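You operate a simulated robot arm through the tools that you are given. There is no shell and no other tool. Be economical: measure what you need, move in short steps, check, and stop when the job is done.

You run a simulated two-armed robot. Do the job below in one go: nothing can be reset, and whatever is moved stays where it is left.

JOB
Unplug the flask, funnel dye in to the line, funnel back; hold the flask at each pull.
Fine: plug in the rack, jug and funnel back in their places. Set down upright: dye jug.

Only the result counts: the job must be done as asked and must still hold three seconds after the hand-in. Knocking over, shifting, dropping, spilling or breaking anything else fails it.

ROBOT AND FRAMES
Two 7-joint arms with two-finger parallel grippers on one trunk, on a base that drives. Base frame: it is fixed to the floor where the robot stands at the start and does not move with it; the origin is under the middle of the robot, x ahead of it, y to its left, z up; the surface under the hand at the start is at about z = 80. Lengths are in cm, angles in degrees, forces in N, time in s.
The left shoulder is at the start at [7, 16.3, 124.5], the right one opposite. With the tool pointing down near the work surface each hand reaches from about 34 to 86 cm from the robot's upright axis, wherever it stands, measured 20 degrees to its own side. Places, roughly: blue plug (4x4x6 cm) [50, -20, 90]; dye funnel stand [70, -10, 80]; middle bore of the plug rack [50, -60, 80]. Payload 3.43 kg a hand.
The TCP of each hand is the grasp point between the finger pads, 3.4 cm short of the fingertips. In the tool frame z runs along the fingers and y along their closing line. The gripper opens to 12.8 cm. The fingers are 2.4 cm wide and 1.2 cm thick; the gripper's body (4.8 by 13 cm) begins 9.6 cm behind the TCP.
Orientation is that of the tool frame in the base frame, as a unit quaternion [w, x, y, z]. With the fingers straight down and closing along the base's y, the tool's x points along the base's -x, its y along +y and its z along -z.

CONTROLS
- The arms move only by the tool send_rows. It takes "left_rows", "right_rows" or both (then of equal length, played together; a hand with none holds still); each is one flat list of numbers, 6 for each row, row after row: the shift along the tool's x, y, z in units of 30 mm (1.0 is 30 mm), then the turn, a rotation vector about the tool's x, y, z in units of 8 degrees (1.0 is 8 degrees). In form: [x, y, z, ax, ay, az, x, y, z, ax, ay, az, ...]. A call has 1 to 10 rows; each row shifts and turns the commanded pose from where the row before left it, along the tool's axes as they then stand. "left_fingers" and "right_fingers" are, for a hand that has rows, the finger opening in cm, from 0 to 12.8, set as the call begins (left out, the last holds). A call with a number of a shift or a turn outside -1 to 1 is refused whole. Each row takes 0.2 s and may step no farther than 5 cm and 8.6 degrees from the row before; otherwise, or with a gripper value out of range, the whole call is refused. Where a pose cannot be reached the arm comes as near as it can. A force on the tool above 90 N (or 10 N above the force at the start of the call, whichever is more), or a blocked arm, ends the call early, and 0.2 s more pass. The fingers move at their own pace (about 15.3 cm/s each) and stop on an object; they squeeze with about 26 N. The grip force told is the motor's: it shows also when the fingers shut on nothing. Time passes only in rows, and 0.2 s behind the last, so rows that do not move let the fingers close. It gives the time, the measured TCP pose, the force on the tool (base axes), the opening and the grip force at its end, in the units of the frame above (readings bear some noise), with the torque about the TCP (base axes, N m) and any sound that the robot's microphone picked up.
- Cameras (640 x 400 px; columns grow to the right, rows downward): "scene" is now at [12.92, -3.83, 147.24]; the picture's right is [-0.43, -0.90, 0.00], its down [-0.53, 0.26, -0.81] and it looks along [0.73, -0.35, -0.59] (base axes); focal length 279 px, centre (320, 200). "left" rides on the left gripper at [7.6, 1.1, -16] in its tool frame; the picture's right is [-0.15, 0.99, 0.00], its down [-0.88, -0.13, -0.46] and it looks along [-0.45, -0.07, 0.89] (tool axes); focal length 234 px, centre (320, 200). "right" rides on the right gripper at [7.6, -1.1, -16] in its tool frame; the picture's right is [0.15, 0.99, 0.00], its down [-0.88, 0.13, -0.46] and it looks along [-0.45, 0.07, 0.89] (tool axes); focal length 234 px, centre (320, 200). There is no depth. A picture from a camera that has moved, and an enlarged one, comes with that camera's place and axes in the base frame and with its lens.
- grab_frame(camera): a new picture of that camera. No time passes.
- move_column(by): slides the trunk up (or, below 0, down) by that many cm; the arms and the scene camera ride with it, the base frame stays. It gives what a move gives, with no picture.
- base_move(legs): drives the robot by 1 to 6 legs, each [ahead, left, turn to the left] in cm, cm and degrees, along the robot's own axes; the way and the turn of a leg run together, so that a leg with both is an arc; at most 150 cm and 180 degrees a leg. The arms and the cameras ride along, it lands a little off, and it stops where it bumps. It gives what a move gives.
- head_to(pan, tilt): turns the head with the scene camera to pan (to the left, within 86 degrees either way) and tilt (down, from -29 to 69), counted from straight ahead of the robot. It gives what a move gives.
- enlarge(camera, box): a new picture of the part [left, top, right, bottom] of that camera's present view, enlarged. No time passes.
- finish_job(): hands the job in; it is judged then, once.

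Work in short steps. Places have to be worked out from the pictures, the camera data and where the tool is seen: move nearer, look again, correct. Check each grasp and each placing, and mend what went wrong. You have 120 turns and 100 pictures in all, those below and enlarged ones among them. Open the grippers and draw the arms clear of the work before you hand the job in, unless the task says otherwise; then end with one line.

The tools are called after ">>>" by a JSON object that holds its "op" and its "data". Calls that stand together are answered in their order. send_rows: Moves the arms, as the interface text tells. Its arguments: {"type":"object","properties":{"left_rows":{"type":"array"},"left_fingers":{"type":"number"},"right_rows":{"type":"array"},"right_fingers":{"type":"number"}},"required":[]} The other tools are called the same way: move_column (by) slides the trunk up or down; base_move (legs) drives the base; head_to (pan, tilt) turns the head that bears the scene camera; grab_frame (camera) takes a picture; enlarge (camera, box) takes an enlarged picture of a part of a camera's view; finish_job () hands the job in.

At the start:

```text
clock: 0.0
left_position: [52.14, -0.54, 127.16]
left_ee_rot: [0.0, -0.001, 1.0, 0.0]
left_force: [0.1, 0.0, 0.1]
left_torque: [-0.06, 0.02, 0.02]
left_finger_gap: 12.8
left_grip_force: 0.2
right_position: [36.56, -44.04, 124.8]
right_ee_rot: [0.0, 0.001, 1.0, 0.0]
right_force: [-0.1, 0.2, -0.5]
right_torque: [0.02, -0.03, -0.01]
right_finger_gap: 12.81
right_grip_force: 0.0
trunk travel left (down, up): [-72.5, 21.5]
robot x, y, heading: [0.14, -0.37, -0.1]
head pan, tilt: [-25.6, 36.2]
```

scene: 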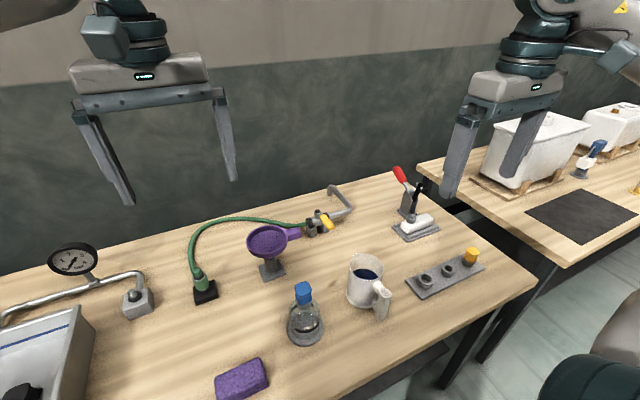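
right: 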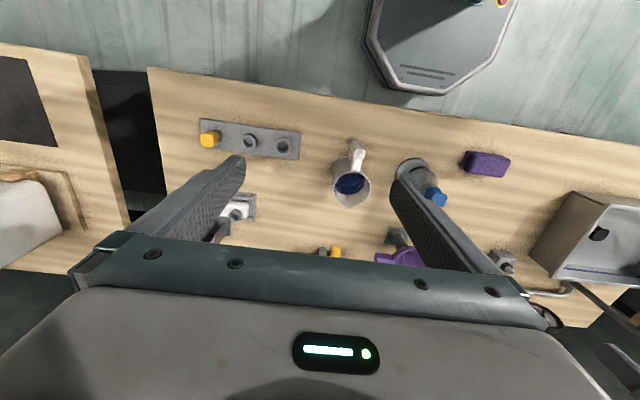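
left: 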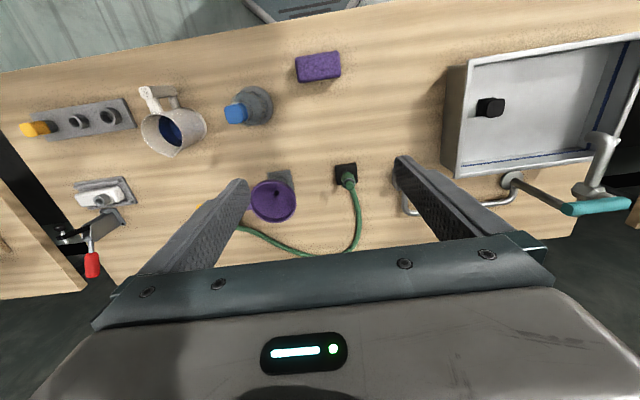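

The overview shows the flask with its blue plug, the jug, the purple funnel on its stand and the rack. I enlarge the work area to read details.

>>> {"op": "enlarge", "data": {"camera": "scene", "box": [270, 230, 410, 350]}}

>>> {"op": "enlarge", "data": {"camera": "scene", "box": [230, 200, 350, 290]}}

>>> {"op": "enlarge", "data": {"camera": "scene", "box": [400, 230, 500, 310]}}

>>> {"op": "enlarge", "data": {"camera": "left", "box": [100, 50, 320, 230]}}

```text
3.33 times, centred on (340, 290) of scene
camera zoom: at [12.92, -3.83, 147.24], right [-0.43, -0.9, 0.0], down [-0.53, 0.26, -0.81], along [0.73, -0.35, -0.59], focal length 929 px, centre (253, -100)
```

zoom: 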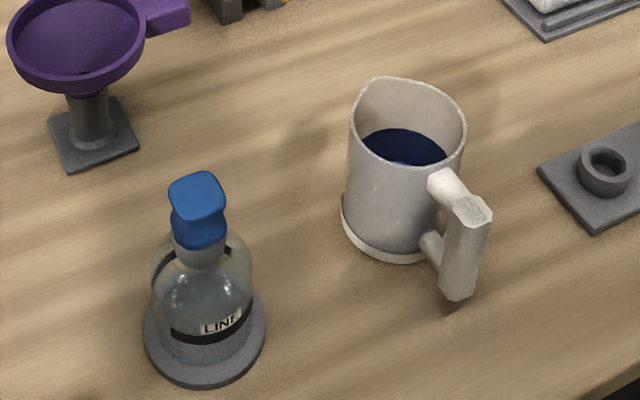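

```text
4.44 times, centred on (290, 245) of scene
camera zoom: at [12.92, -3.83, 147.24], right [-0.43, -0.9, 0.0], down [-0.53, 0.26, -0.81], along [0.73, -0.35, -0.59], focal length 1238 px, centre (453, 0)
```

zoom: 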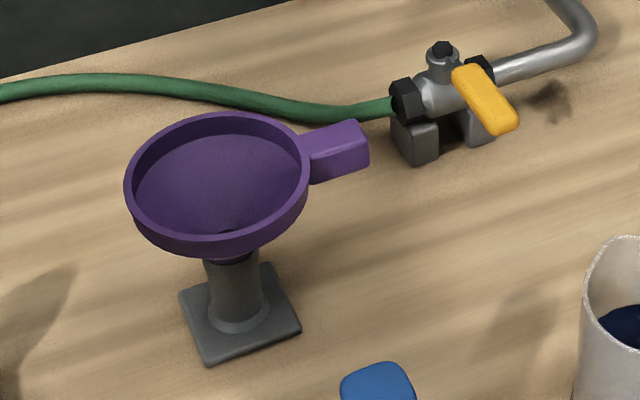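

```text
5.00 times, centred on (450, 270) of scene
camera zoom: at [12.92, -3.83, 147.24], right [-0.43, -0.9, 0.0], down [-0.53, 0.26, -0.81], along [0.73, -0.35, -0.59], focal length 1393 px, centre (-330, -150)
```

zoom: 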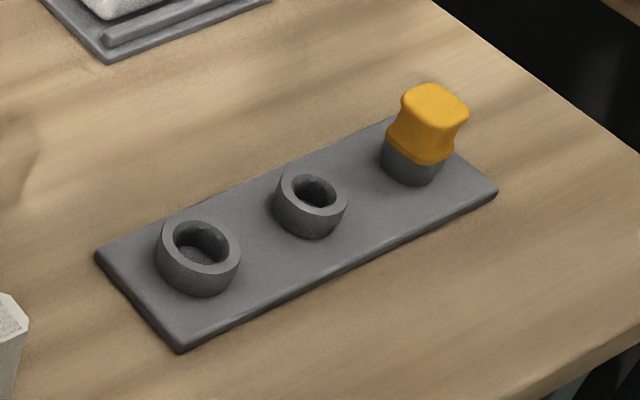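

```text
2.22 times, centred on (210, 140) of left
camera zoom: at [44.65, 0.54, 143.04], right [0.15, 0.99, 0.0], down [0.88, -0.13, 0.46], along [0.45, -0.07, -0.89], focal length 520 px, centre (564, 333)
```

zoom: 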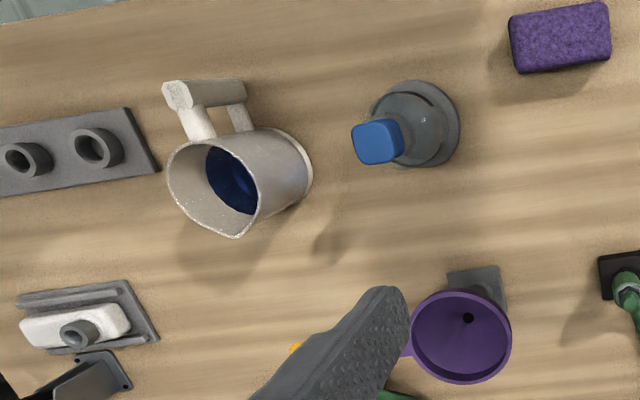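

Flask axis reads about (47.5, -16.6), fill line about z 85.7. I'll swing the left hand to point along -y, keeping height, so that it can later hold the flask from the left side.

>>> {"op": "send_rows", "data": {"left_rows": [0, 0, 0, 0, 0, -1, 0, 0, 0, 0, 0, -1, 0, 0, 0, 0, 0, -1, 0, 0, 0, 0, 0, -1, 0, 0, 0, 0, 0, -1, 0, 0, 0, 0, 0, -1, 0, 0, 0, 0, 0, -1, 0, 0, 0, 0, 0, -1, 0, 0, 0, 0, 0, -1, 0, 0, 0, 0, 0, -1]}}

>>> {"op": "send_rows", "data": {"left_rows": [0, 0, 0, 0, 0, -1, 0, 0, 0, 0, 0, -0.25, 0, 0, 0, 0, 1, 0, 0, 0, 0, 0, 1, 0, 0, 0, 0, 0, 1, 0, 0, 0, 0, 0, 1, 0, 0, 0, 0, 0, 1, 0, 0, 0, 0, 0, 1, 0, 0, 0, 0, 0, 1, 0]}}

```text
clock: 2.2
left_position: [52.11, -0.6, 127.21]
left_ee_rot: [0.0, -0.645, 0.764, 0.0]
left_force: [-0.3, 0.4, -0.4]
left_torque: [0.01, -0.04, 0.01]
left_finger_gap: 12.79
left_grip_force: 0.0
right_position: [36.44, -43.89, 124.89]
right_ee_rot: [0.001, 0.0, 1.0, 0.0]
right_force: [-0.5, 0.3, 0.1]
right_torque: [0.0, 0.0, 0.0]
right_finger_gap: 12.83
right_grip_force: 0.0
trunk travel left (down, up): [-72.5, 21.5]
robot x, y, heading: [0.29, -0.11, -0.2]
head pan, tilt: [-25.6, 36.2]
```

```text
clock: 4.2
left_position: [52.06, -0.48, 127.2]
left_ee_rot: [0.332, 0.625, -0.623, 0.333]
left_force: [0.6, 0.3, 0.3]
left_torque: [-0.03, 0.0, 0.03]
left_finger_gap: 12.79
left_grip_force: 0.0
right_position: [36.52, -43.92, 124.93]
right_ee_rot: [0.0, 0.0, 1.0, 0.0]
right_force: [-0.3, 0.3, -0.8]
right_torque: [-0.05, 0.0, -0.02]
right_finger_gap: 12.8
right_grip_force: 0.1
trunk travel left (down, up): [-72.5, 21.5]
robot x, y, heading: [-0.04, 0.23, 0.1]
head pan, tilt: [-25.6, 36.2]
```

The hand reached the pose. Look from both hand cameras now.

>>> {"op": "grab_frame", "data": {"camera": "left"}}

>>> {"op": "enlarge", "data": {"camera": "right", "box": [180, 100, 500, 300]}}

```text
92 pictures are left
camera left: at [51.11, 8.61, 142.23], right [-0.99, 0.08, -0.12], down [0.13, 0.87, -0.48], along [0.07, -0.49, -0.87], focal length 234 px, centre (320, 200)
```

left: 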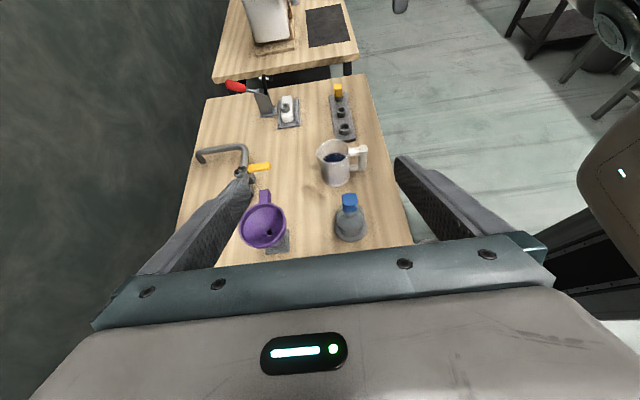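

```text
2.00 times, centred on (340, 200) of right
camera zoom: at [28.94, -45.03, 140.88], right [-0.15, 0.99, 0.0], down [0.88, 0.13, 0.46], along [0.45, 0.07, -0.89], focal length 468 px, centre (280, 200)
```

zoom: 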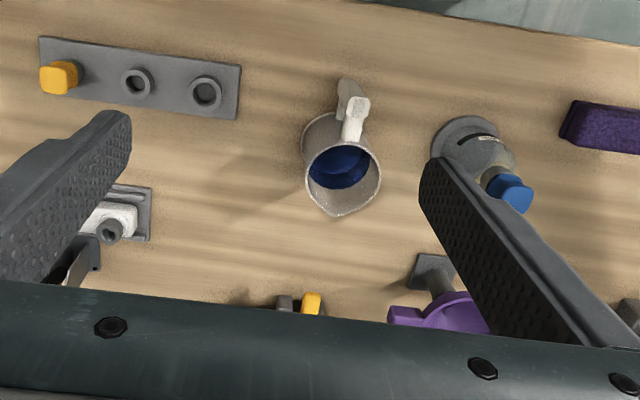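

Jug axis is about (49.8, -34.5), its handle points to -x with the bar at x≈41.5, spout at +x. I bring the left hand down to a pre-grasp beside the flask, about 14 cm short.

>>> {"op": "send_rows", "data": {"left_rows": [-0.883, 0.15, 0.773, 0, 0, 0, -0.883, 0.15, 0.773, 0, 0, 0, -0.883, 0.15, 0.773, 0, 0, 0, -0.883, 0.15, 0.773, 0, 0, 0, -0.883, 0.15, 0.773, 0, 0, 0, -0.883, 0.15, 0.773, 0, 0, 0, -0.883, 0.15, 0.773, 0, 0, 0, -0.883, 0.15, 0.773, 0, 0, 0, -0.883, 0.15, 0.773, 0, 0, 0, -0.883, 0.15, 0.773, 0, 0, 0]}}

>>> {"op": "grab_frame", "data": {"camera": "left"}}

>>> {"op": "grab_frame", "data": {"camera": "scene"}}

```text
clock: 6.4
left_position: [47.74, -5.18, 92.37]
left_ee_rot: [0.332, 0.625, -0.624, 0.332]
left_force: [0.3, 0.3, 0.3]
left_torque: [-0.02, -0.03, 0.0]
left_finger_gap: 12.81
left_grip_force: 0.0
right_position: [36.54, -44.02, 124.9]
right_ee_rot: [0.0, 0.0, 1.0, 0.001]
right_force: [0.6, 0.2, 0.3]
right_torque: [0.0, -0.04, 0.0]
right_finger_gap: 12.81
right_grip_force: 0.1
trunk travel left (down, up): [-72.5, 21.5]
robot x, y, heading: [0.06, 0.21, 0.1]
head pan, tilt: [-25.6, 36.2]
```

```text
90 pictures are left
camera left: at [46.66, 3.96, 107.45], right [-0.99, 0.08, -0.12], down [0.13, 0.87, -0.48], along [0.07, -0.49, -0.87], focal length 234 px, centre (320, 200)
```

left: 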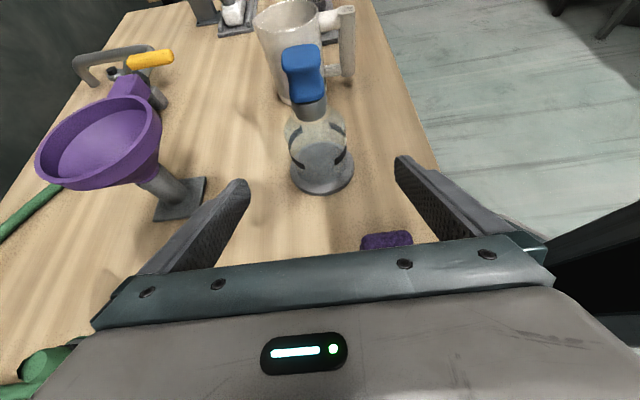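

```text
89 pictures are left
camera scene: at [12.92, -3.83, 147.25], right [-0.43, -0.9, 0.0], down [-0.53, 0.26, -0.81], along [0.73, -0.35, -0.59], focal length 279 px, centre (320, 200)
```

scene: 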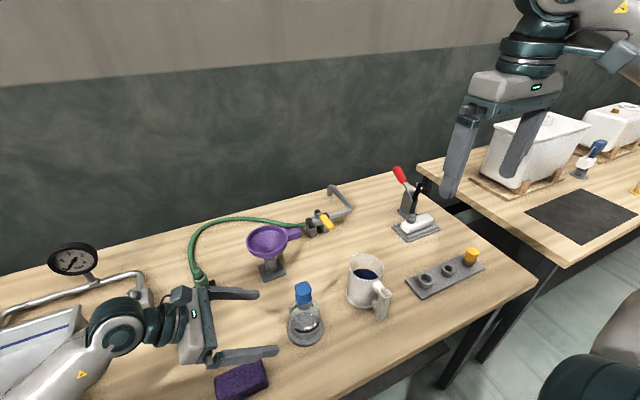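

Clear so far. Enlarge the flask in the left view for its shape and offset.

>>> {"op": "enlarge", "data": {"camera": "left", "box": [260, 30, 380, 210]}}

>>> {"op": "enlarge", "data": {"camera": "scene", "box": [270, 270, 350, 350]}}

```text
2.22 times, centred on (320, 120) of left
camera zoom: at [46.66, 3.96, 107.45], right [-0.99, 0.08, -0.12], down [0.13, 0.87, -0.48], along [0.07, -0.49, -0.87], focal length 520 px, centre (320, 378)
```

zoom: 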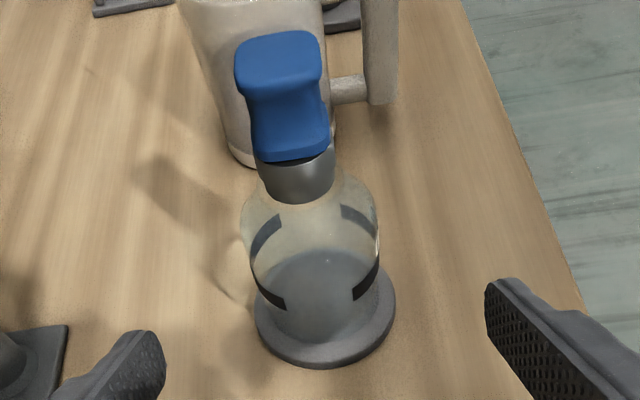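

```text
5.00 times, centred on (310, 310) of scene
camera zoom: at [12.92, -3.83, 147.25], right [-0.43, -0.9, 0.0], down [-0.53, 0.26, -0.81], along [0.73, -0.35, -0.59], focal length 1393 px, centre (370, -350)
```

zoom: 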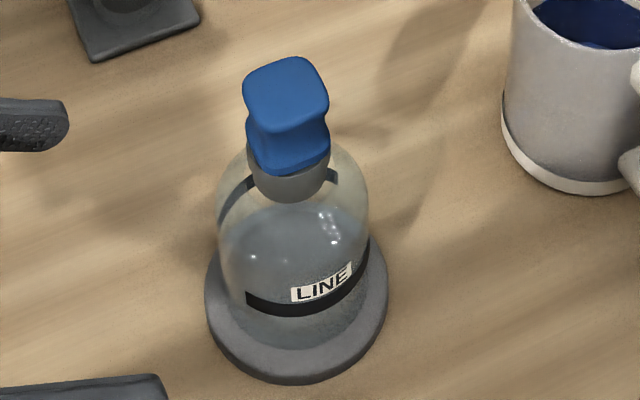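

Flask axis now best at (47.9, -16.5), body radius about 3.5, plug top z≈96.5. I advance the left hand around the body at z≈85.3 with fingers open.

>>> {"op": "send_rows", "data": {"left_rows": [0.023, -0.009, 0.739, 0, 0, 0, 0.023, -0.009, 0.739, 0, 0, 0, 0.023, -0.009, 0.739, 0, 0, 0, 0.023, -0.009, 0.739, 0, 0, 0, 0.023, -0.009, 0.739, 0, 0, 0, 0.023, -0.009, 0.739, 0, 0, 0]}}

>>> {"op": "grab_frame", "data": {"camera": "left"}}

>>> {"op": "enlarge", "data": {"camera": "scene", "box": [210, 260, 370, 360]}}

```text
clock: 7.8
left_position: [47.93, -16.33, 85.05]
left_ee_rot: [0.331, 0.625, -0.623, 0.334]
left_force: [-0.6, 0.2, 0.0]
left_torque: [0.01, -0.01, 0.02]
left_finger_gap: 12.8
left_grip_force: 0.1
right_position: [36.55, -44.11, 124.91]
right_ee_rot: [-0.001, -0.001, 1.0, 0.001]
right_force: [0.5, -0.3, -0.5]
right_torque: [0.0, -0.01, -0.01]
right_finger_gap: 12.8
right_grip_force: 0.1
trunk travel left (down, up): [-72.5, 21.5]
robot x, y, heading: [0.09, 0.06, -0.2]
head pan, tilt: [-25.6, 36.2]
```

```text
86 pictures are left
camera left: at [46.91, -7.28, 100.11], right [-0.99, 0.08, -0.12], down [0.13, 0.87, -0.47], along [0.07, -0.49, -0.87], focal length 234 px, centre (320, 200)
```

left: 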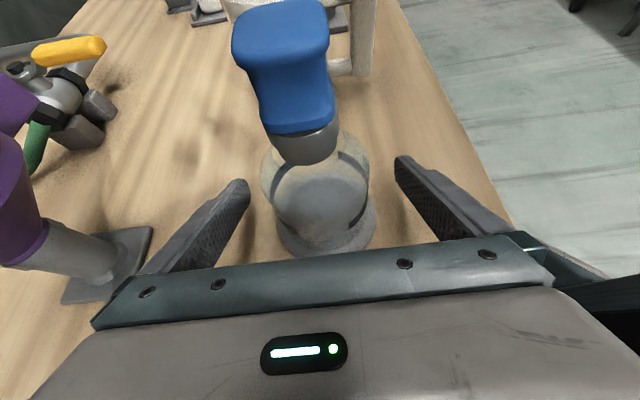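

```text
4.00 times, centred on (290, 310) of scene
camera zoom: at [12.93, -3.91, 147.24], right [-0.43, -0.9, 0.0], down [-0.53, 0.26, -0.81], along [0.73, -0.35, -0.59], focal length 1114 px, centre (440, -240)
```

zoom: 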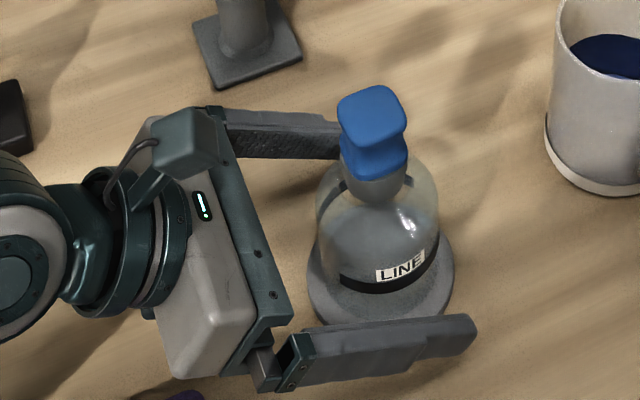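

The flask is centred between the fingers and they sit in front of and behind it. I close the left grip.

>>> {"op": "send_rows", "data": {"left_rows": [0, 0, 0, 0, 0, 0, 0, 0, 0, 0, 0, 0, 0, 0, 0, 0, 0, 0, 0, 0, 0, 0, 0, 0], "left_fingers": 0}}

>>> {"op": "enlarge", "data": {"camera": "scene", "box": [210, 260, 370, 360]}}

```text
clock: 8.8
left_position: [47.93, -16.27, 84.97]
left_ee_rot: [0.332, 0.624, -0.624, 0.332]
left_force: [0.0, -0.5, 0.4]
left_torque: [-0.06, 0.05, 0.0]
left_finger_gap: 7.06
left_grip_force: 25.5
right_position: [36.65, -43.98, 125.03]
right_ee_rot: [0.001, 0.0, 1.0, 0.001]
right_force: [0.6, -0.7, 0.0]
right_torque: [0.01, -0.03, 0.03]
right_finger_gap: 12.82
right_grip_force: 0.1
trunk travel left (down, up): [-72.5, 21.5]
robot x, y, heading: [-0.08, 0.3, -0.0]
head pan, tilt: [-25.6, 36.2]
```

```text
4.00 times, centred on (290, 310) of scene
camera zoom: at [12.92, -3.83, 147.24], right [-0.43, -0.9, 0.0], down [-0.53, 0.26, -0.81], along [0.73, -0.35, -0.59], focal length 1114 px, centre (440, -240)
```

zoom: 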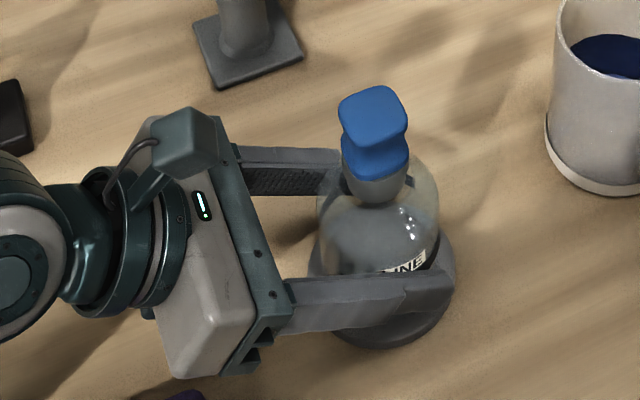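

The flask is held (7.06 cm, 25 N). Now the right hand goes above the plug, turned 12° to match it.

>>> {"op": "send_rows", "data": {"right_rows": [-0.38, 0.91, 0.667, 0, 0, 0, -0.38, 0.91, 0.667, 0, 0, 0, -0.38, 0.91, 0.667, 0, 0, 0, -0.38, 0.91, 0.667, 0, 0, 0, -0.38, 0.91, 0.667, 0, 0, 0, -0.38, 0.91, 0.667, 0, 0, 0, -0.38, 0.91, 0.667, 0, 0, 0, -0.38, 0.91, 0.667, 0, 0, 0, -0.38, 0.91, 0.667, 0, 0, 0.75, -0.38, 0.91, 0.667, 0, 0, 0.75], "right_fingers": 7}}

>>> {"op": "grab_frame", "data": {"camera": "right"}}

>>> {"op": "enlarge", "data": {"camera": "scene", "box": [230, 200, 390, 340]}}

```text
clock: 11.0
left_position: [48.03, -16.22, 84.93]
left_ee_rot: [-0.333, -0.624, 0.624, -0.332]
left_force: [0.8, 0.3, 1.8]
left_torque: [0.16, 0.02, 0.01]
left_finger_gap: 7.07
left_grip_force: 26.0
right_position: [48.29, -16.57, 104.86]
right_ee_rot: [-0.001, 0.105, 0.994, 0.0]
right_force: [0.2, 0.3, -0.5]
right_torque: [0.03, 0.01, -0.02]
right_finger_gap: 7.01
right_grip_force: 0.0
trunk travel left (down, up): [-72.5, 21.5]
robot x, y, heading: [-0.22, -0.42, 0.1]
head pan, tilt: [-25.6, 36.2]
```

```text
83 pictures are left
camera right: at [40.53, -16.22, 120.79], right [0.06, 1.0, 0.0], down [0.89, -0.06, 0.45], along [0.45, -0.03, -0.89], focal length 234 px, centre (320, 200)
```

right: 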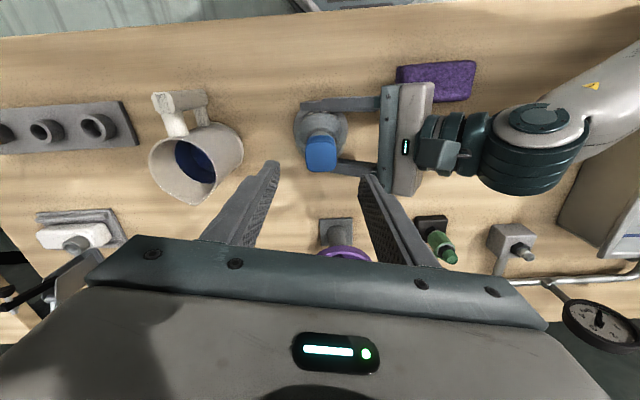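

```text
2.86 times, centred on (310, 270) of scene
camera zoom: at [12.99, -3.72, 147.24], right [-0.43, -0.9, 0.0], down [-0.53, 0.25, -0.81], along [0.73, -0.35, -0.59], focal length 796 px, centre (349, 0)
```

zoom: 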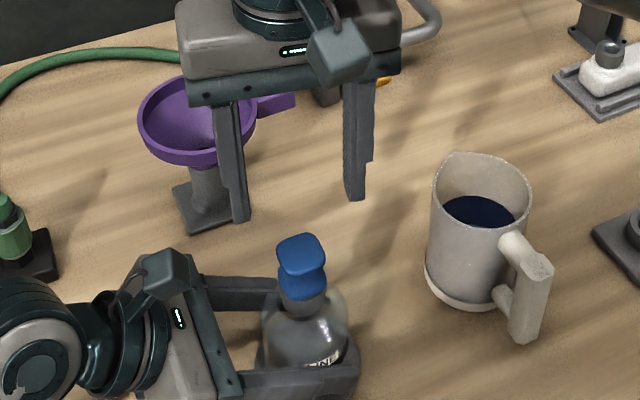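

The plug is centred between the fingers laterally; it sits a touch (0.4 cm) toward me. I descend so the fingertips stay just above the neck, TCP z≈97.

>>> {"op": "send_rows", "data": {"right_rows": [0.033, 0, 0.654, 0, 0, 0, 0.033, 0, 0.654, 0, 0, 0, 0.033, 0, 0.654, 0, 0, 0, 0.033, 0, 0.654, 0, 0, 0]}}

>>> {"op": "enlarge", "data": {"camera": "scene", "box": [260, 240, 360, 320]}}

>>> {"op": "enlarge", "data": {"camera": "left", "box": [200, 0, 420, 160]}}

```text
clock: 12.0
left_position: [48.0, -16.19, 84.99]
left_ee_rot: [-0.331, -0.624, 0.625, -0.331]
left_force: [1.0, -0.3, -0.9]
left_torque: [-0.06, 0.03, 0.02]
left_finger_gap: 7.07
left_grip_force: 26.6
right_position: [47.92, -16.66, 97.0]
right_ee_rot: [0.0, 0.105, 0.995, -0.001]
right_force: [0.5, -0.7, 0.2]
right_torque: [-0.02, 0.0, 0.01]
right_finger_gap: 7.0
right_grip_force: 0.0
trunk travel left (down, up): [-72.5, 21.5]
robot x, y, heading: [0.17, 0.01, -0.2]
head pan, tilt: [-25.6, 36.2]
```

```text
5.00 times, centred on (310, 280) of scene
camera zoom: at [12.92, -3.83, 147.24], right [-0.43, -0.9, 0.0], down [-0.53, 0.26, -0.81], along [0.73, -0.35, -0.59], focal length 1393 px, centre (370, -200)
```

zoom: 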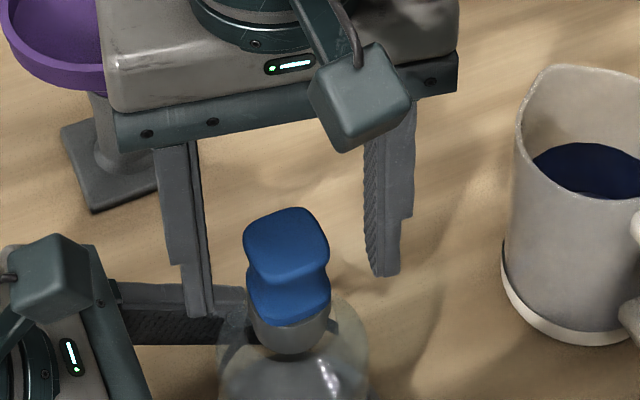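

```text
2.50 times, centred on (310, 80) of left
camera zoom: at [46.91, -7.21, 100.14], right [-0.99, 0.08, -0.12], down [0.13, 0.87, -0.48], along [0.07, -0.49, -0.87], focal length 585 px, centre (345, 500)
```

zoom: 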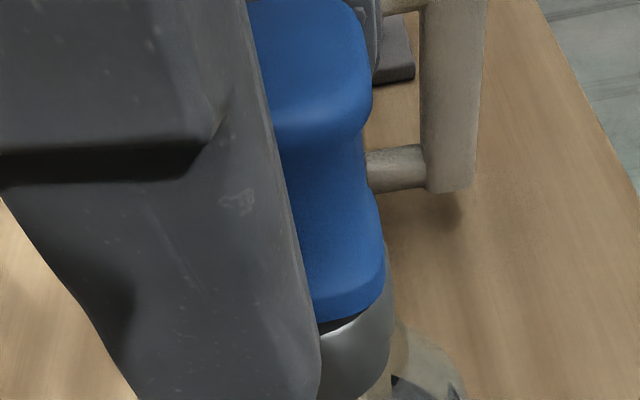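

Fingers straddle the plug, tips about at its lower edge. I close the right grip on it.

>>> {"op": "send_rows", "data": {"right_rows": [0, 0, 0, 0, 0, 0, 0, 0, 0, 0, 0, 0, 0, 0, 0, 0, 0, 0], "right_fingers": 0}}

>>> {"op": "enlarge", "data": {"camera": "scene", "box": [260, 240, 360, 320]}}

```text
clock: 12.8
left_position: [47.92, -16.27, 85.05]
left_ee_rot: [0.333, 0.624, -0.624, 0.333]
left_force: [-1.4, -5.0, 1.5]
left_torque: [0.18, -0.14, -0.28]
left_finger_gap: 7.11
left_grip_force: 25.6
right_position: [47.8, -16.66, 96.94]
right_ee_rot: [0.0, 0.105, 0.995, 0.002]
right_force: [0.9, 5.6, -0.9]
right_torque: [0.38, -0.14, 0.31]
right_finger_gap: 3.62
right_grip_force: 26.1
trunk travel left (down, up): [-72.5, 21.5]
robot x, y, heading: [-0.33, -0.25, -0.2]
head pan, tilt: [-25.6, 36.2]
```

```text
5.00 times, centred on (310, 280) of scene
camera zoom: at [12.94, -3.82, 147.24], right [-0.43, -0.9, 0.0], down [-0.53, 0.26, -0.81], along [0.73, -0.35, -0.59], focal length 1393 px, centre (370, -200)
```

zoom: 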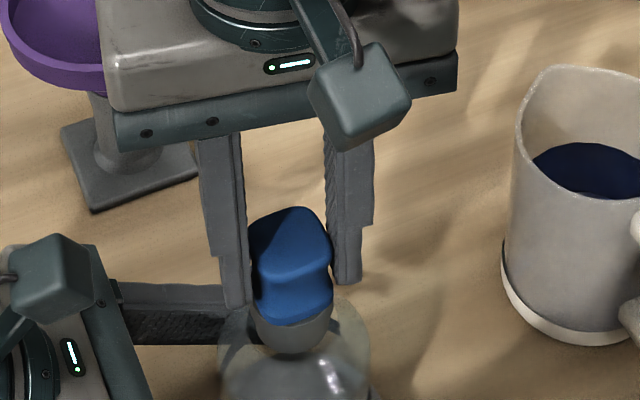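

Plug is gripped at 3.62 cm. I pull straight up 6 cm in small rows while the left hand holds the flask.

>>> {"op": "send_rows", "data": {"right_rows": [0, 0, -0.2, 0, 0, 0, 0, 0, -0.3, 0, 0, 0, 0, 0, -0.3, 0, 0, 0, 0, 0, -0.4, 0, 0, 0, 0, 0, -0.4, 0, 0, 0, 0, 0, -0.4, 0, 0, 0]}}

>>> {"op": "enlarge", "data": {"camera": "scene", "box": [250, 210, 370, 330]}}

```text
clock: 14.2
left_position: [47.94, -16.19, 85.03]
left_ee_rot: [0.331, 0.625, -0.623, 0.333]
left_force: [0.5, 1.2, 1.2]
left_torque: [-0.09, -0.03, 0.03]
left_finger_gap: 7.07
left_grip_force: 26.1
right_position: [47.75, -16.69, 103.27]
right_ee_rot: [0.0, 0.105, 0.994, 0.0]
right_force: [0.2, 0.0, -0.9]
right_torque: [-0.01, 0.0, 0.01]
right_finger_gap: 3.11
right_grip_force: 26.0
trunk travel left (down, up): [-72.5, 21.5]
robot x, y, heading: [-0.31, -0.15, 0.2]
head pan, tilt: [-25.6, 36.2]
```

```text
3.33 times, centred on (310, 270) of scene
camera zoom: at [12.92, -3.8, 147.24], right [-0.43, -0.9, 0.0], down [-0.53, 0.26, -0.81], along [0.73, -0.35, -0.59], focal length 929 px, centre (353, -33)
```

zoom: 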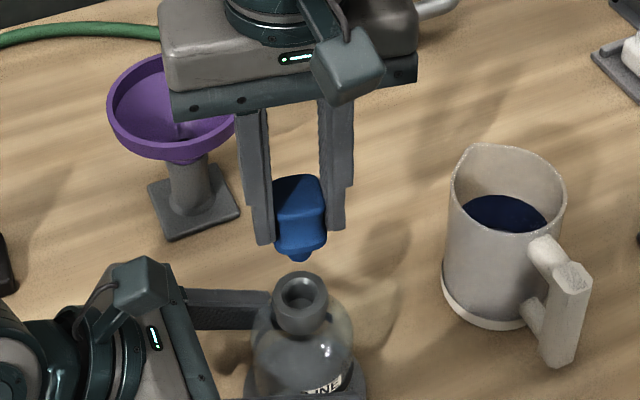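

Unplugged. I look closely at the plug's shank and bores to pick the fitting bore.

>>> {"op": "enlarge", "data": {"camera": "scene", "box": [285, 255, 335, 325]}}

>>> {"op": "grab_frame", "data": {"camera": "left"}}

>>> {"op": "enlarge", "data": {"camera": "right", "box": [0, 80, 200, 180]}}

```text
5.71 times, centred on (310, 290) of scene
camera zoom: at [12.92, -3.8, 147.24], right [-0.43, -0.9, 0.0], down [-0.53, 0.26, -0.81], along [0.73, -0.35, -0.59], focal length 1592 px, centre (377, -314)
```

zoom: 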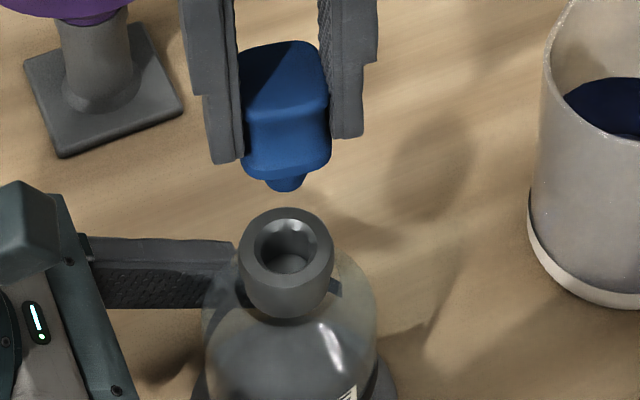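

```text
76 pictures are left
camera left: at [46.92, -7.19, 100.13], right [-0.99, 0.08, -0.12], down [0.13, 0.87, -0.48], along [0.07, -0.49, -0.87], focal length 234 px, centre (320, 200)
```

left: 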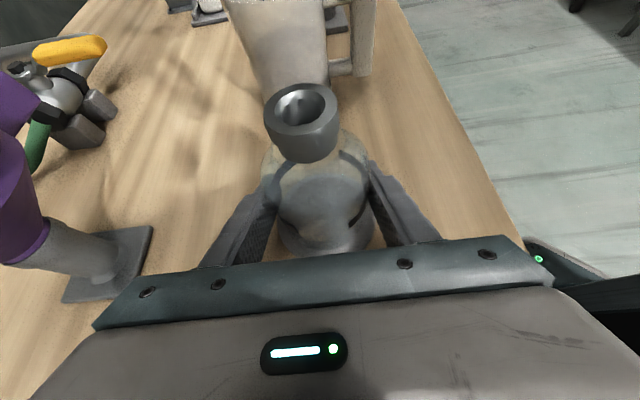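

```text
3.20 times, centred on (100, 130) of right
camera zoom: at [40.02, -16.31, 119.09], right [0.06, 1.0, 0.0], down [0.89, -0.06, 0.46], along [0.45, -0.03, -0.89], focal length 749 px, centre (1024, 424)
```

zoom: 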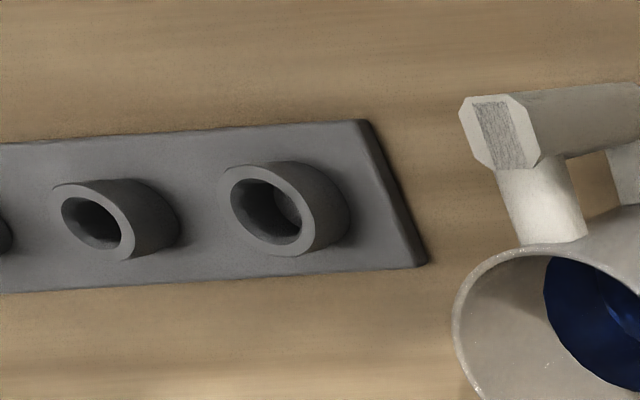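

The neck hole (~2.4 cm) matches the middle bore (~2.6 cm); the near one is larger. I lift and carry the plug over the jug towards the middle bore at about (45.1, -60.8).

>>> {"op": "send_rows", "data": {"right_rows": [0, 0, -0.7, 0, 0, 0, 0, 0, -0.7, 0, 0, 0, -0.146, -0.971, 0, 0, 0, 0, -0.146, -0.971, 0, 0, 0, 0, -0.146, -0.971, 0, 0, 0, 0, -0.146, -0.971, 0, 0, 0, 0, -0.146, -0.971, 0, 0, 0, 0, -0.146, -0.971, 0, 0, 0, 0, -0.146, -0.971, 0, 0, 0, 0, -0.146, -0.971, 0, 0, 0, 0]}}

>>> {"op": "send_rows", "data": {"right_rows": [-0.146, -0.971, 0, 0, 0, 0, -0.146, -0.971, 0, 0, 0, 0, -0.146, -0.971, 0, 0, 0, 0, -0.146, -0.971, 0, 0, 0, 0, -0.146, -0.971, 0, 0, 0, 0, -0.146, -0.971, 0, 0, 0, 0, -0.146, -0.971, 0, 0, 0, 0, 0, 0, 1, 0, 0, 0, 0, 0, 1, 0, 0, 0, 0, 0, 0.6, 0, 0, 0]}}

>>> {"op": "grab_frame", "data": {"camera": "scene"}}

>>> {"op": "grab_frame", "data": {"camera": "right"}}

```text
clock: 16.4
left_position: [47.95, -16.34, 84.85]
left_ee_rot: [0.332, 0.625, -0.623, 0.333]
left_force: [-0.3, -0.3, 0.0]
left_torque: [-0.07, 0.03, -0.01]
left_finger_gap: 7.08
left_grip_force: 25.9
right_position: [46.4, -40.39, 107.28]
right_ee_rot: [0.0, 0.105, 0.994, 0.001]
right_force: [-0.7, -0.7, -0.8]
right_torque: [0.0, -0.01, -0.02]
right_finger_gap: 3.12
right_grip_force: 26.1
trunk travel left (down, up): [-72.5, 21.5]
robot x, y, heading: [0.19, -0.13, -0.1]
head pan, tilt: [-25.6, 36.2]
```

```text
clock: 18.6
left_position: [48.03, -16.26, 85.05]
left_ee_rot: [0.332, 0.625, -0.624, 0.332]
left_force: [0.4, 0.1, 0.2]
left_torque: [-0.07, 0.01, 0.01]
left_finger_gap: 7.09
left_grip_force: 25.6
right_position: [44.96, -61.06, 99.49]
right_ee_rot: [0.0, 0.104, 0.995, 0.0]
right_force: [0.0, 0.5, -0.2]
right_torque: [0.0, 0.03, -0.01]
right_finger_gap: 3.11
right_grip_force: 25.8
trunk travel left (down, up): [-72.5, 21.5]
robot x, y, heading: [0.03, 0.05, -0.2]
head pan, tilt: [-25.6, 36.2]
```

```text
74 pictures are left
camera scene: at [12.93, -3.85, 147.24], right [-0.43, -0.9, 0.0], down [-0.53, 0.26, -0.81], along [0.73, -0.35, -0.59], focal length 279 px, centre (320, 200)
```

scene: 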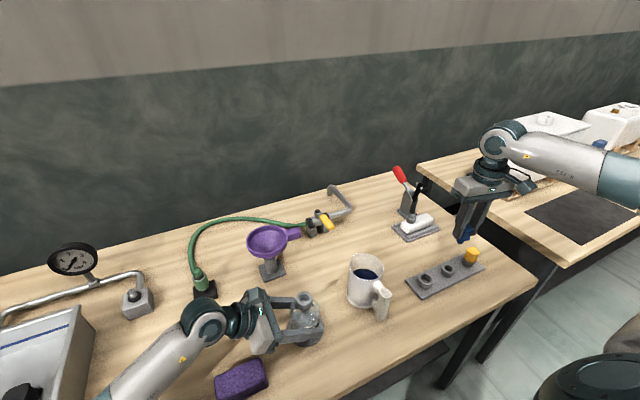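

```text
73 pictures are left
camera right: at [37.38, -60.69, 115.27], right [0.06, 1.0, 0.0], down [0.89, -0.06, 0.46], along [0.46, -0.03, -0.89], focal length 234 px, centre (320, 200)
```

right: 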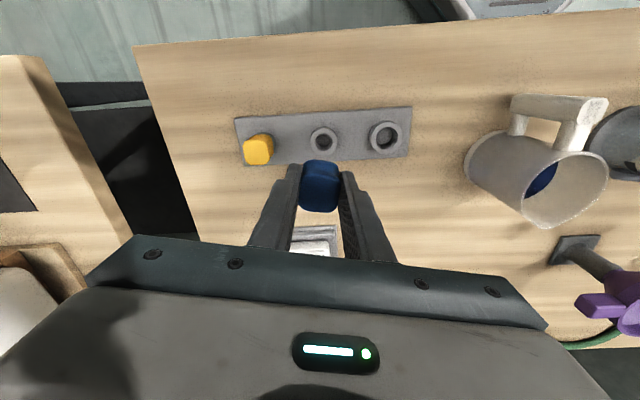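

The bore lies nearly below the plug. Enlarge for accuracy.

>>> {"op": "enlarge", "data": {"camera": "right", "box": [230, 90, 430, 215]}}

>>> {"op": "enlarge", "data": {"camera": "scene", "box": [400, 190, 500, 310]}}

```text
3.20 times, centred on (330, 152) of right
camera zoom: at [37.38, -60.69, 115.27], right [0.06, 1.0, 0.0], down [0.89, -0.06, 0.46], along [0.46, -0.03, -0.89], focal length 749 px, centre (288, 352)
```

zoom: 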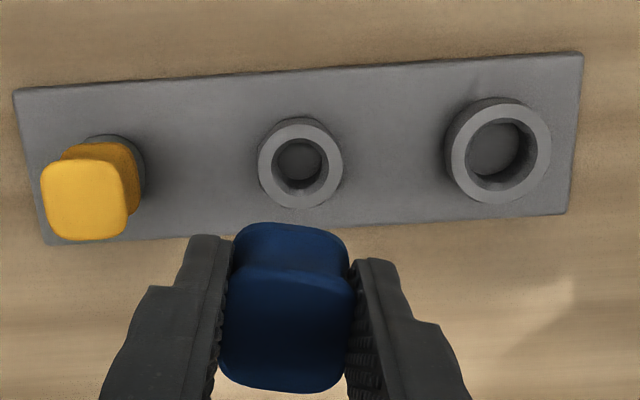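

```text
3.33 times, centred on (450, 250) of scene
camera zoom: at [12.93, -3.85, 147.24], right [-0.43, -0.9, 0.0], down [-0.53, 0.26, -0.81], along [0.73, -0.35, -0.59], focal length 929 px, centre (-113, 33)
```

zoom: 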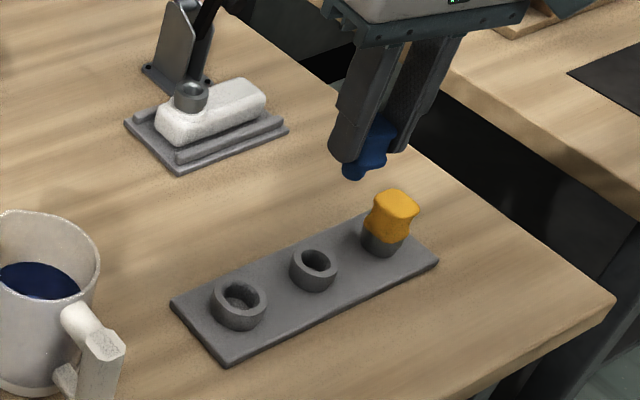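

Relative to the plug, the bore is about 0.1 cm nearer and 0.5 cm to the left. I correct and descend to just above the bore.

>>> {"op": "send_rows", "data": {"right_rows": [0.037, 0.077, 0.6, 0, 0, 0, 0.037, 0.077, 0.6, 0, 0, 0, 0, 0, 0.6, 0, 0, 0, 0, 0, 0.6, 0, 0, 0, 0, 0, 0.5, 0, 0, 0]}}

>>> {"op": "enlarge", "data": {"camera": "right", "box": [230, 90, 430, 215]}}

>>> {"op": "enlarge", "data": {"camera": "scene", "box": [410, 210, 500, 300]}}

```text
clock: 19.8
left_position: [47.96, -16.23, 85.11]
left_ee_rot: [-0.332, -0.624, 0.625, -0.332]
left_force: [-0.1, -0.4, 0.9]
left_torque: [-0.09, 0.04, -0.01]
left_finger_gap: 7.07
left_grip_force: 26.2
right_position: [44.99, -60.31, 90.43]
right_ee_rot: [0.0, 0.104, 0.995, 0.0]
right_force: [0.4, 0.2, -0.3]
right_torque: [-0.05, -0.02, 0.0]
right_finger_gap: 3.12
right_grip_force: 26.0
trunk travel left (down, up): [-72.5, 21.5]
robot x, y, heading: [0.2, -0.05, 0.0]
head pan, tilt: [-25.6, 36.2]
```

```text
3.20 times, centred on (330, 152) of right
camera zoom: at [37.22, -59.87, 106.39], right [0.06, 1.0, 0.0], down [0.89, -0.06, 0.46], along [0.45, -0.03, -0.89], focal length 749 px, centre (288, 352)
```

zoom: 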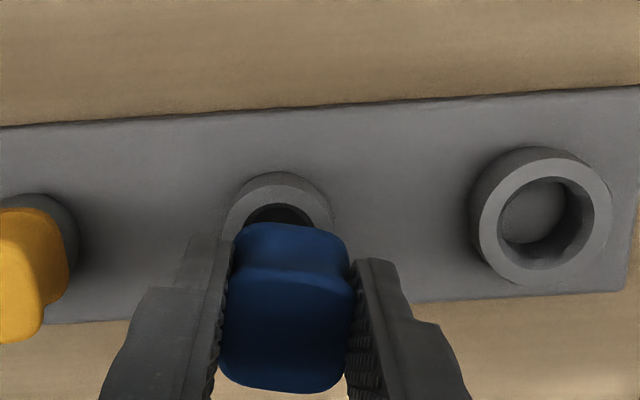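

```text
4.44 times, centred on (455, 255) of scene
camera zoom: at [12.92, -3.85, 147.24], right [-0.43, -0.9, 0.0], down [-0.53, 0.26, -0.81], along [0.73, -0.35, -0.59], focal length 1238 px, centre (-280, -44)
```

zoom: 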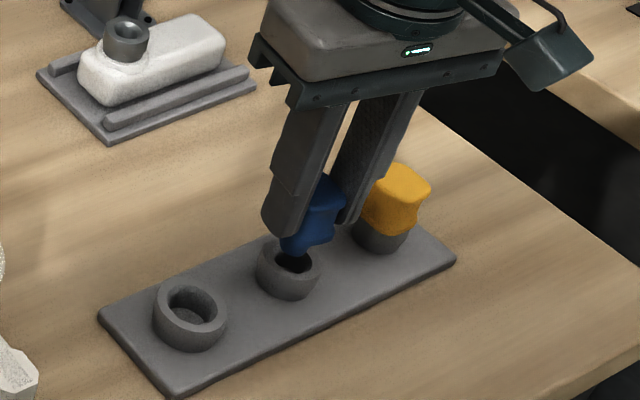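

Near alignment; the two views disagree by some millimetres, so I enlarge further.

>>> {"op": "enlarge", "data": {"camera": "scene", "box": [440, 245, 490, 285]}}

>>> {"op": "enlarge", "data": {"camera": "right", "box": [285, 130, 355, 180]}}

```text
10.00 times, centred on (465, 265) of scene
camera zoom: at [12.92, -3.85, 147.24], right [-0.43, -0.9, 0.0], down [-0.53, 0.26, -0.81], along [0.73, -0.35, -0.59], focal length 2786 px, centre (-1130, -450)
```

zoom: 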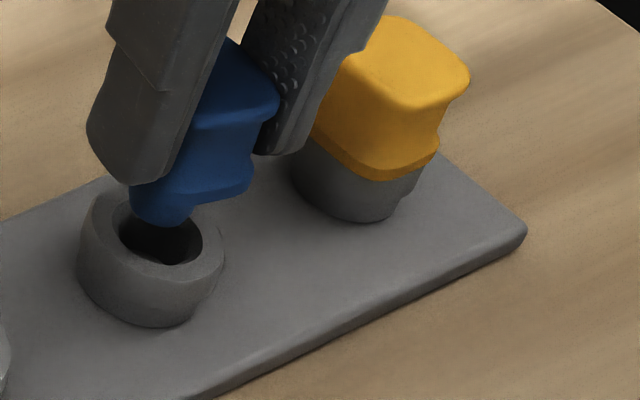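

```text
8.00 times, centred on (320, 155) of right
camera zoom: at [37.22, -59.87, 106.39], right [0.06, 1.0, 0.0], down [0.89, -0.06, 0.46], along [0.45, -0.03, -0.89], focal length 1873 px, centre (320, 560)
```

zoom: 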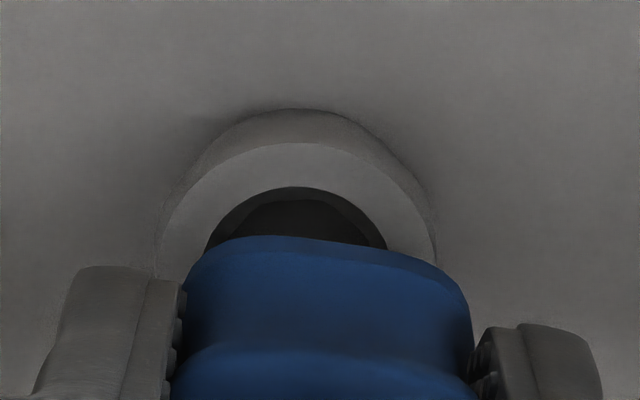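

Averaging the two estimates, I nudge 0.1 cm to -y and lower 2.5 cm slowly, watching force.

>>> {"op": "send_rows", "data": {"right_rows": [0.007, -0.033, 0.2, 0, 0, 0, 0, 0, 0.2, 0, 0, 0, 0, 0, 0.2, 0, 0, 0, 0, 0, 0.2, 0, 0, 0]}}

>>> {"op": "enlarge", "data": {"camera": "scene", "box": [440, 245, 490, 285]}}

```text
clock: 20.8
left_position: [47.95, -16.22, 85.15]
left_ee_rot: [-0.333, -0.624, 0.624, -0.332]
left_force: [-0.9, 0.1, 0.3]
left_torque: [-0.02, 0.02, -0.01]
left_finger_gap: 7.08
left_grip_force: 26.2
right_position: [44.93, -60.39, 88.27]
right_ee_rot: [-0.002, 0.104, 0.995, 0.0]
right_force: [-5.4, -0.1, 2.3]
right_torque: [0.03, 0.27, 0.0]
right_finger_gap: 3.09
right_grip_force: 26.5
trunk travel left (down, up): [-72.5, 21.5]
robot x, y, heading: [-0.06, 0.41, 0.2]
head pan, tilt: [-25.6, 36.2]
```

```text
10.00 times, centred on (465, 265) of scene
camera zoom: at [12.9, -3.9, 147.24], right [-0.43, -0.9, 0.0], down [-0.53, 0.26, -0.81], along [0.73, -0.35, -0.59], focal length 2786 px, centre (-1130, -450)
```

zoom: 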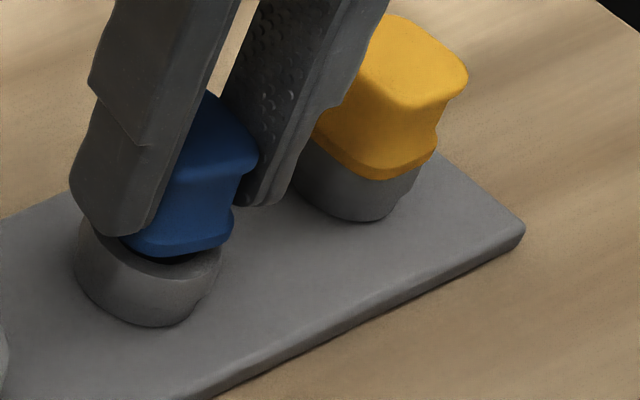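

The shank is entering the bore with a 5 N push toward -x. I yield 0.15 cm to -x and go 0.7 cm deeper.

>>> {"op": "send_rows", "data": {"right_rows": [0.05, 0, 0.05, 0, 0, 0, 0, 0, 0.1, 0, 0, 0, 0, 0, 0.1, 0, 0, 0]}}

>>> {"op": "enlarge", "data": {"camera": "scene", "box": [440, 245, 490, 285]}}

```text
clock: 21.6
left_position: [47.91, -16.29, 85.04]
left_ee_rot: [0.332, 0.625, -0.624, 0.332]
left_force: [-0.6, -0.2, 0.2]
left_torque: [-0.07, 0.02, 0.0]
left_finger_gap: 7.12
left_grip_force: 26.0
right_position: [44.86, -60.39, 87.61]
right_ee_rot: [0.0, 0.105, 0.995, 0.0]
right_force: [-2.7, -3.3, 4.1]
right_torque: [-0.16, 0.11, -0.01]
right_finger_gap: 3.11
right_grip_force: 26.2
trunk travel left (down, up): [-72.5, 21.5]
robot x, y, heading: [0.13, -0.02, -0.0]
head pan, tilt: [-25.6, 36.2]
```

```text
10.00 times, centred on (465, 265) of scene
camera zoom: at [12.86, -3.84, 147.25], right [-0.43, -0.9, 0.0], down [-0.53, 0.26, -0.81], along [0.73, -0.35, -0.59], focal length 2786 px, centre (-1130, -450)
```

zoom: 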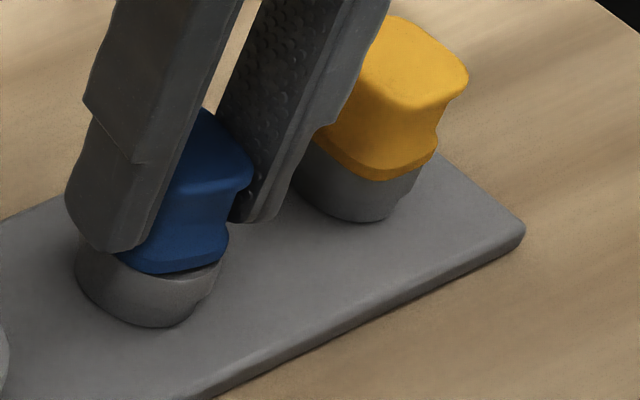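

Going in smoothly. Yield 0.1 cm along -x and -y, and press 0.6 cm more.

>>> {"op": "send_rows", "data": {"right_rows": [0.025, -0.04, 0.05, 0, 0, 0, 0, 0, 0.07, 0, 0, 0, 0, 0, 0.08, 0, 0, 0]}}

>>> {"op": "enlarge", "data": {"camera": "scene", "box": [440, 245, 490, 285]}}

```text
clock: 22.4
left_position: [47.76, -16.02, 85.14]
left_ee_rot: [-0.332, -0.624, 0.624, -0.333]
left_force: [0.2, -1.0, -0.1]
left_torque: [0.05, 0.01, -0.03]
left_finger_gap: 7.11
left_grip_force: 26.1
right_position: [44.83, -60.46, 87.41]
right_ee_rot: [0.003, 0.106, 0.994, -0.001]
right_force: [1.3, -6.2, 26.9]
right_torque: [-0.26, -0.52, -0.05]
right_finger_gap: 3.06
right_grip_force: 26.3
trunk travel left (down, up): [-72.5, 21.5]
robot x, y, heading: [-0.09, -0.23, 0.0]
head pan, tilt: [-25.6, 36.2]
```

```text
10.00 times, centred on (465, 265) of scene
camera zoom: at [12.71, -3.59, 147.31], right [-0.43, -0.9, 0.0], down [-0.53, 0.25, -0.81], along [0.73, -0.35, -0.59], focal length 2786 px, centre (-1130, -450)
```

zoom: 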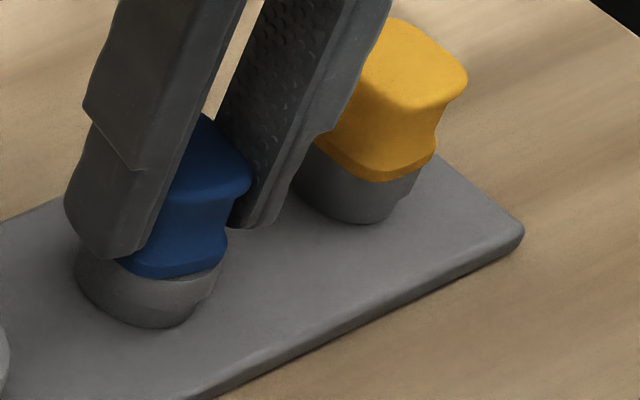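

27 N of seat force: the plug is down on the boss. I release by opening to 6 cm, then rise.

>>> {"op": "send_rows", "data": {"right_rows": [0, 0, -0.1, 0, 0, 0, 0, 0, 0, 0, 0, 0, 0, 0, 0, 0, 0, 0, 0, 0, -0.5, 0, 0, 0, 0, 0, -1, 0, 0, 0, 0, 0, -1, 0, 0, 0, 0, 0, -1, 0, 0, 0, 0, 0, -1, 0, 0, 0], "right_fingers": 6}}

>>> {"op": "enlarge", "data": {"camera": "scene", "box": [230, 200, 500, 360]}}

```text
clock: 24.2
left_position: [48.05, -16.24, 85.14]
left_ee_rot: [0.332, 0.625, -0.624, 0.333]
left_force: [0.9, 1.9, 5.4]
left_torque: [0.0, 0.33, -0.01]
left_finger_gap: 7.11
left_grip_force: 26.5
right_position: [44.89, -60.35, 100.87]
right_ee_rot: [-0.001, 0.105, 0.995, 0.0]
right_force: [-0.1, 0.4, 0.9]
right_torque: [-0.02, 0.02, -0.01]
right_finger_gap: 5.99
right_grip_force: 0.1
trunk travel left (down, up): [-72.5, 21.5]
robot x, y, heading: [-0.17, -0.22, -0.1]
head pan, tilt: [-25.6, 36.2]
```

```text
2.37 times, centred on (365, 280) of scene
camera zoom: at [12.87, -3.79, 147.24], right [-0.43, -0.9, 0.0], down [-0.53, 0.26, -0.81], along [0.73, -0.35, -0.59], focal length 660 px, centre (213, 10)
```

zoom: 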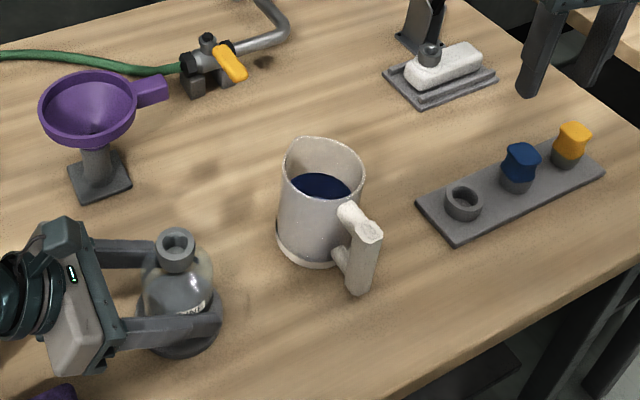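

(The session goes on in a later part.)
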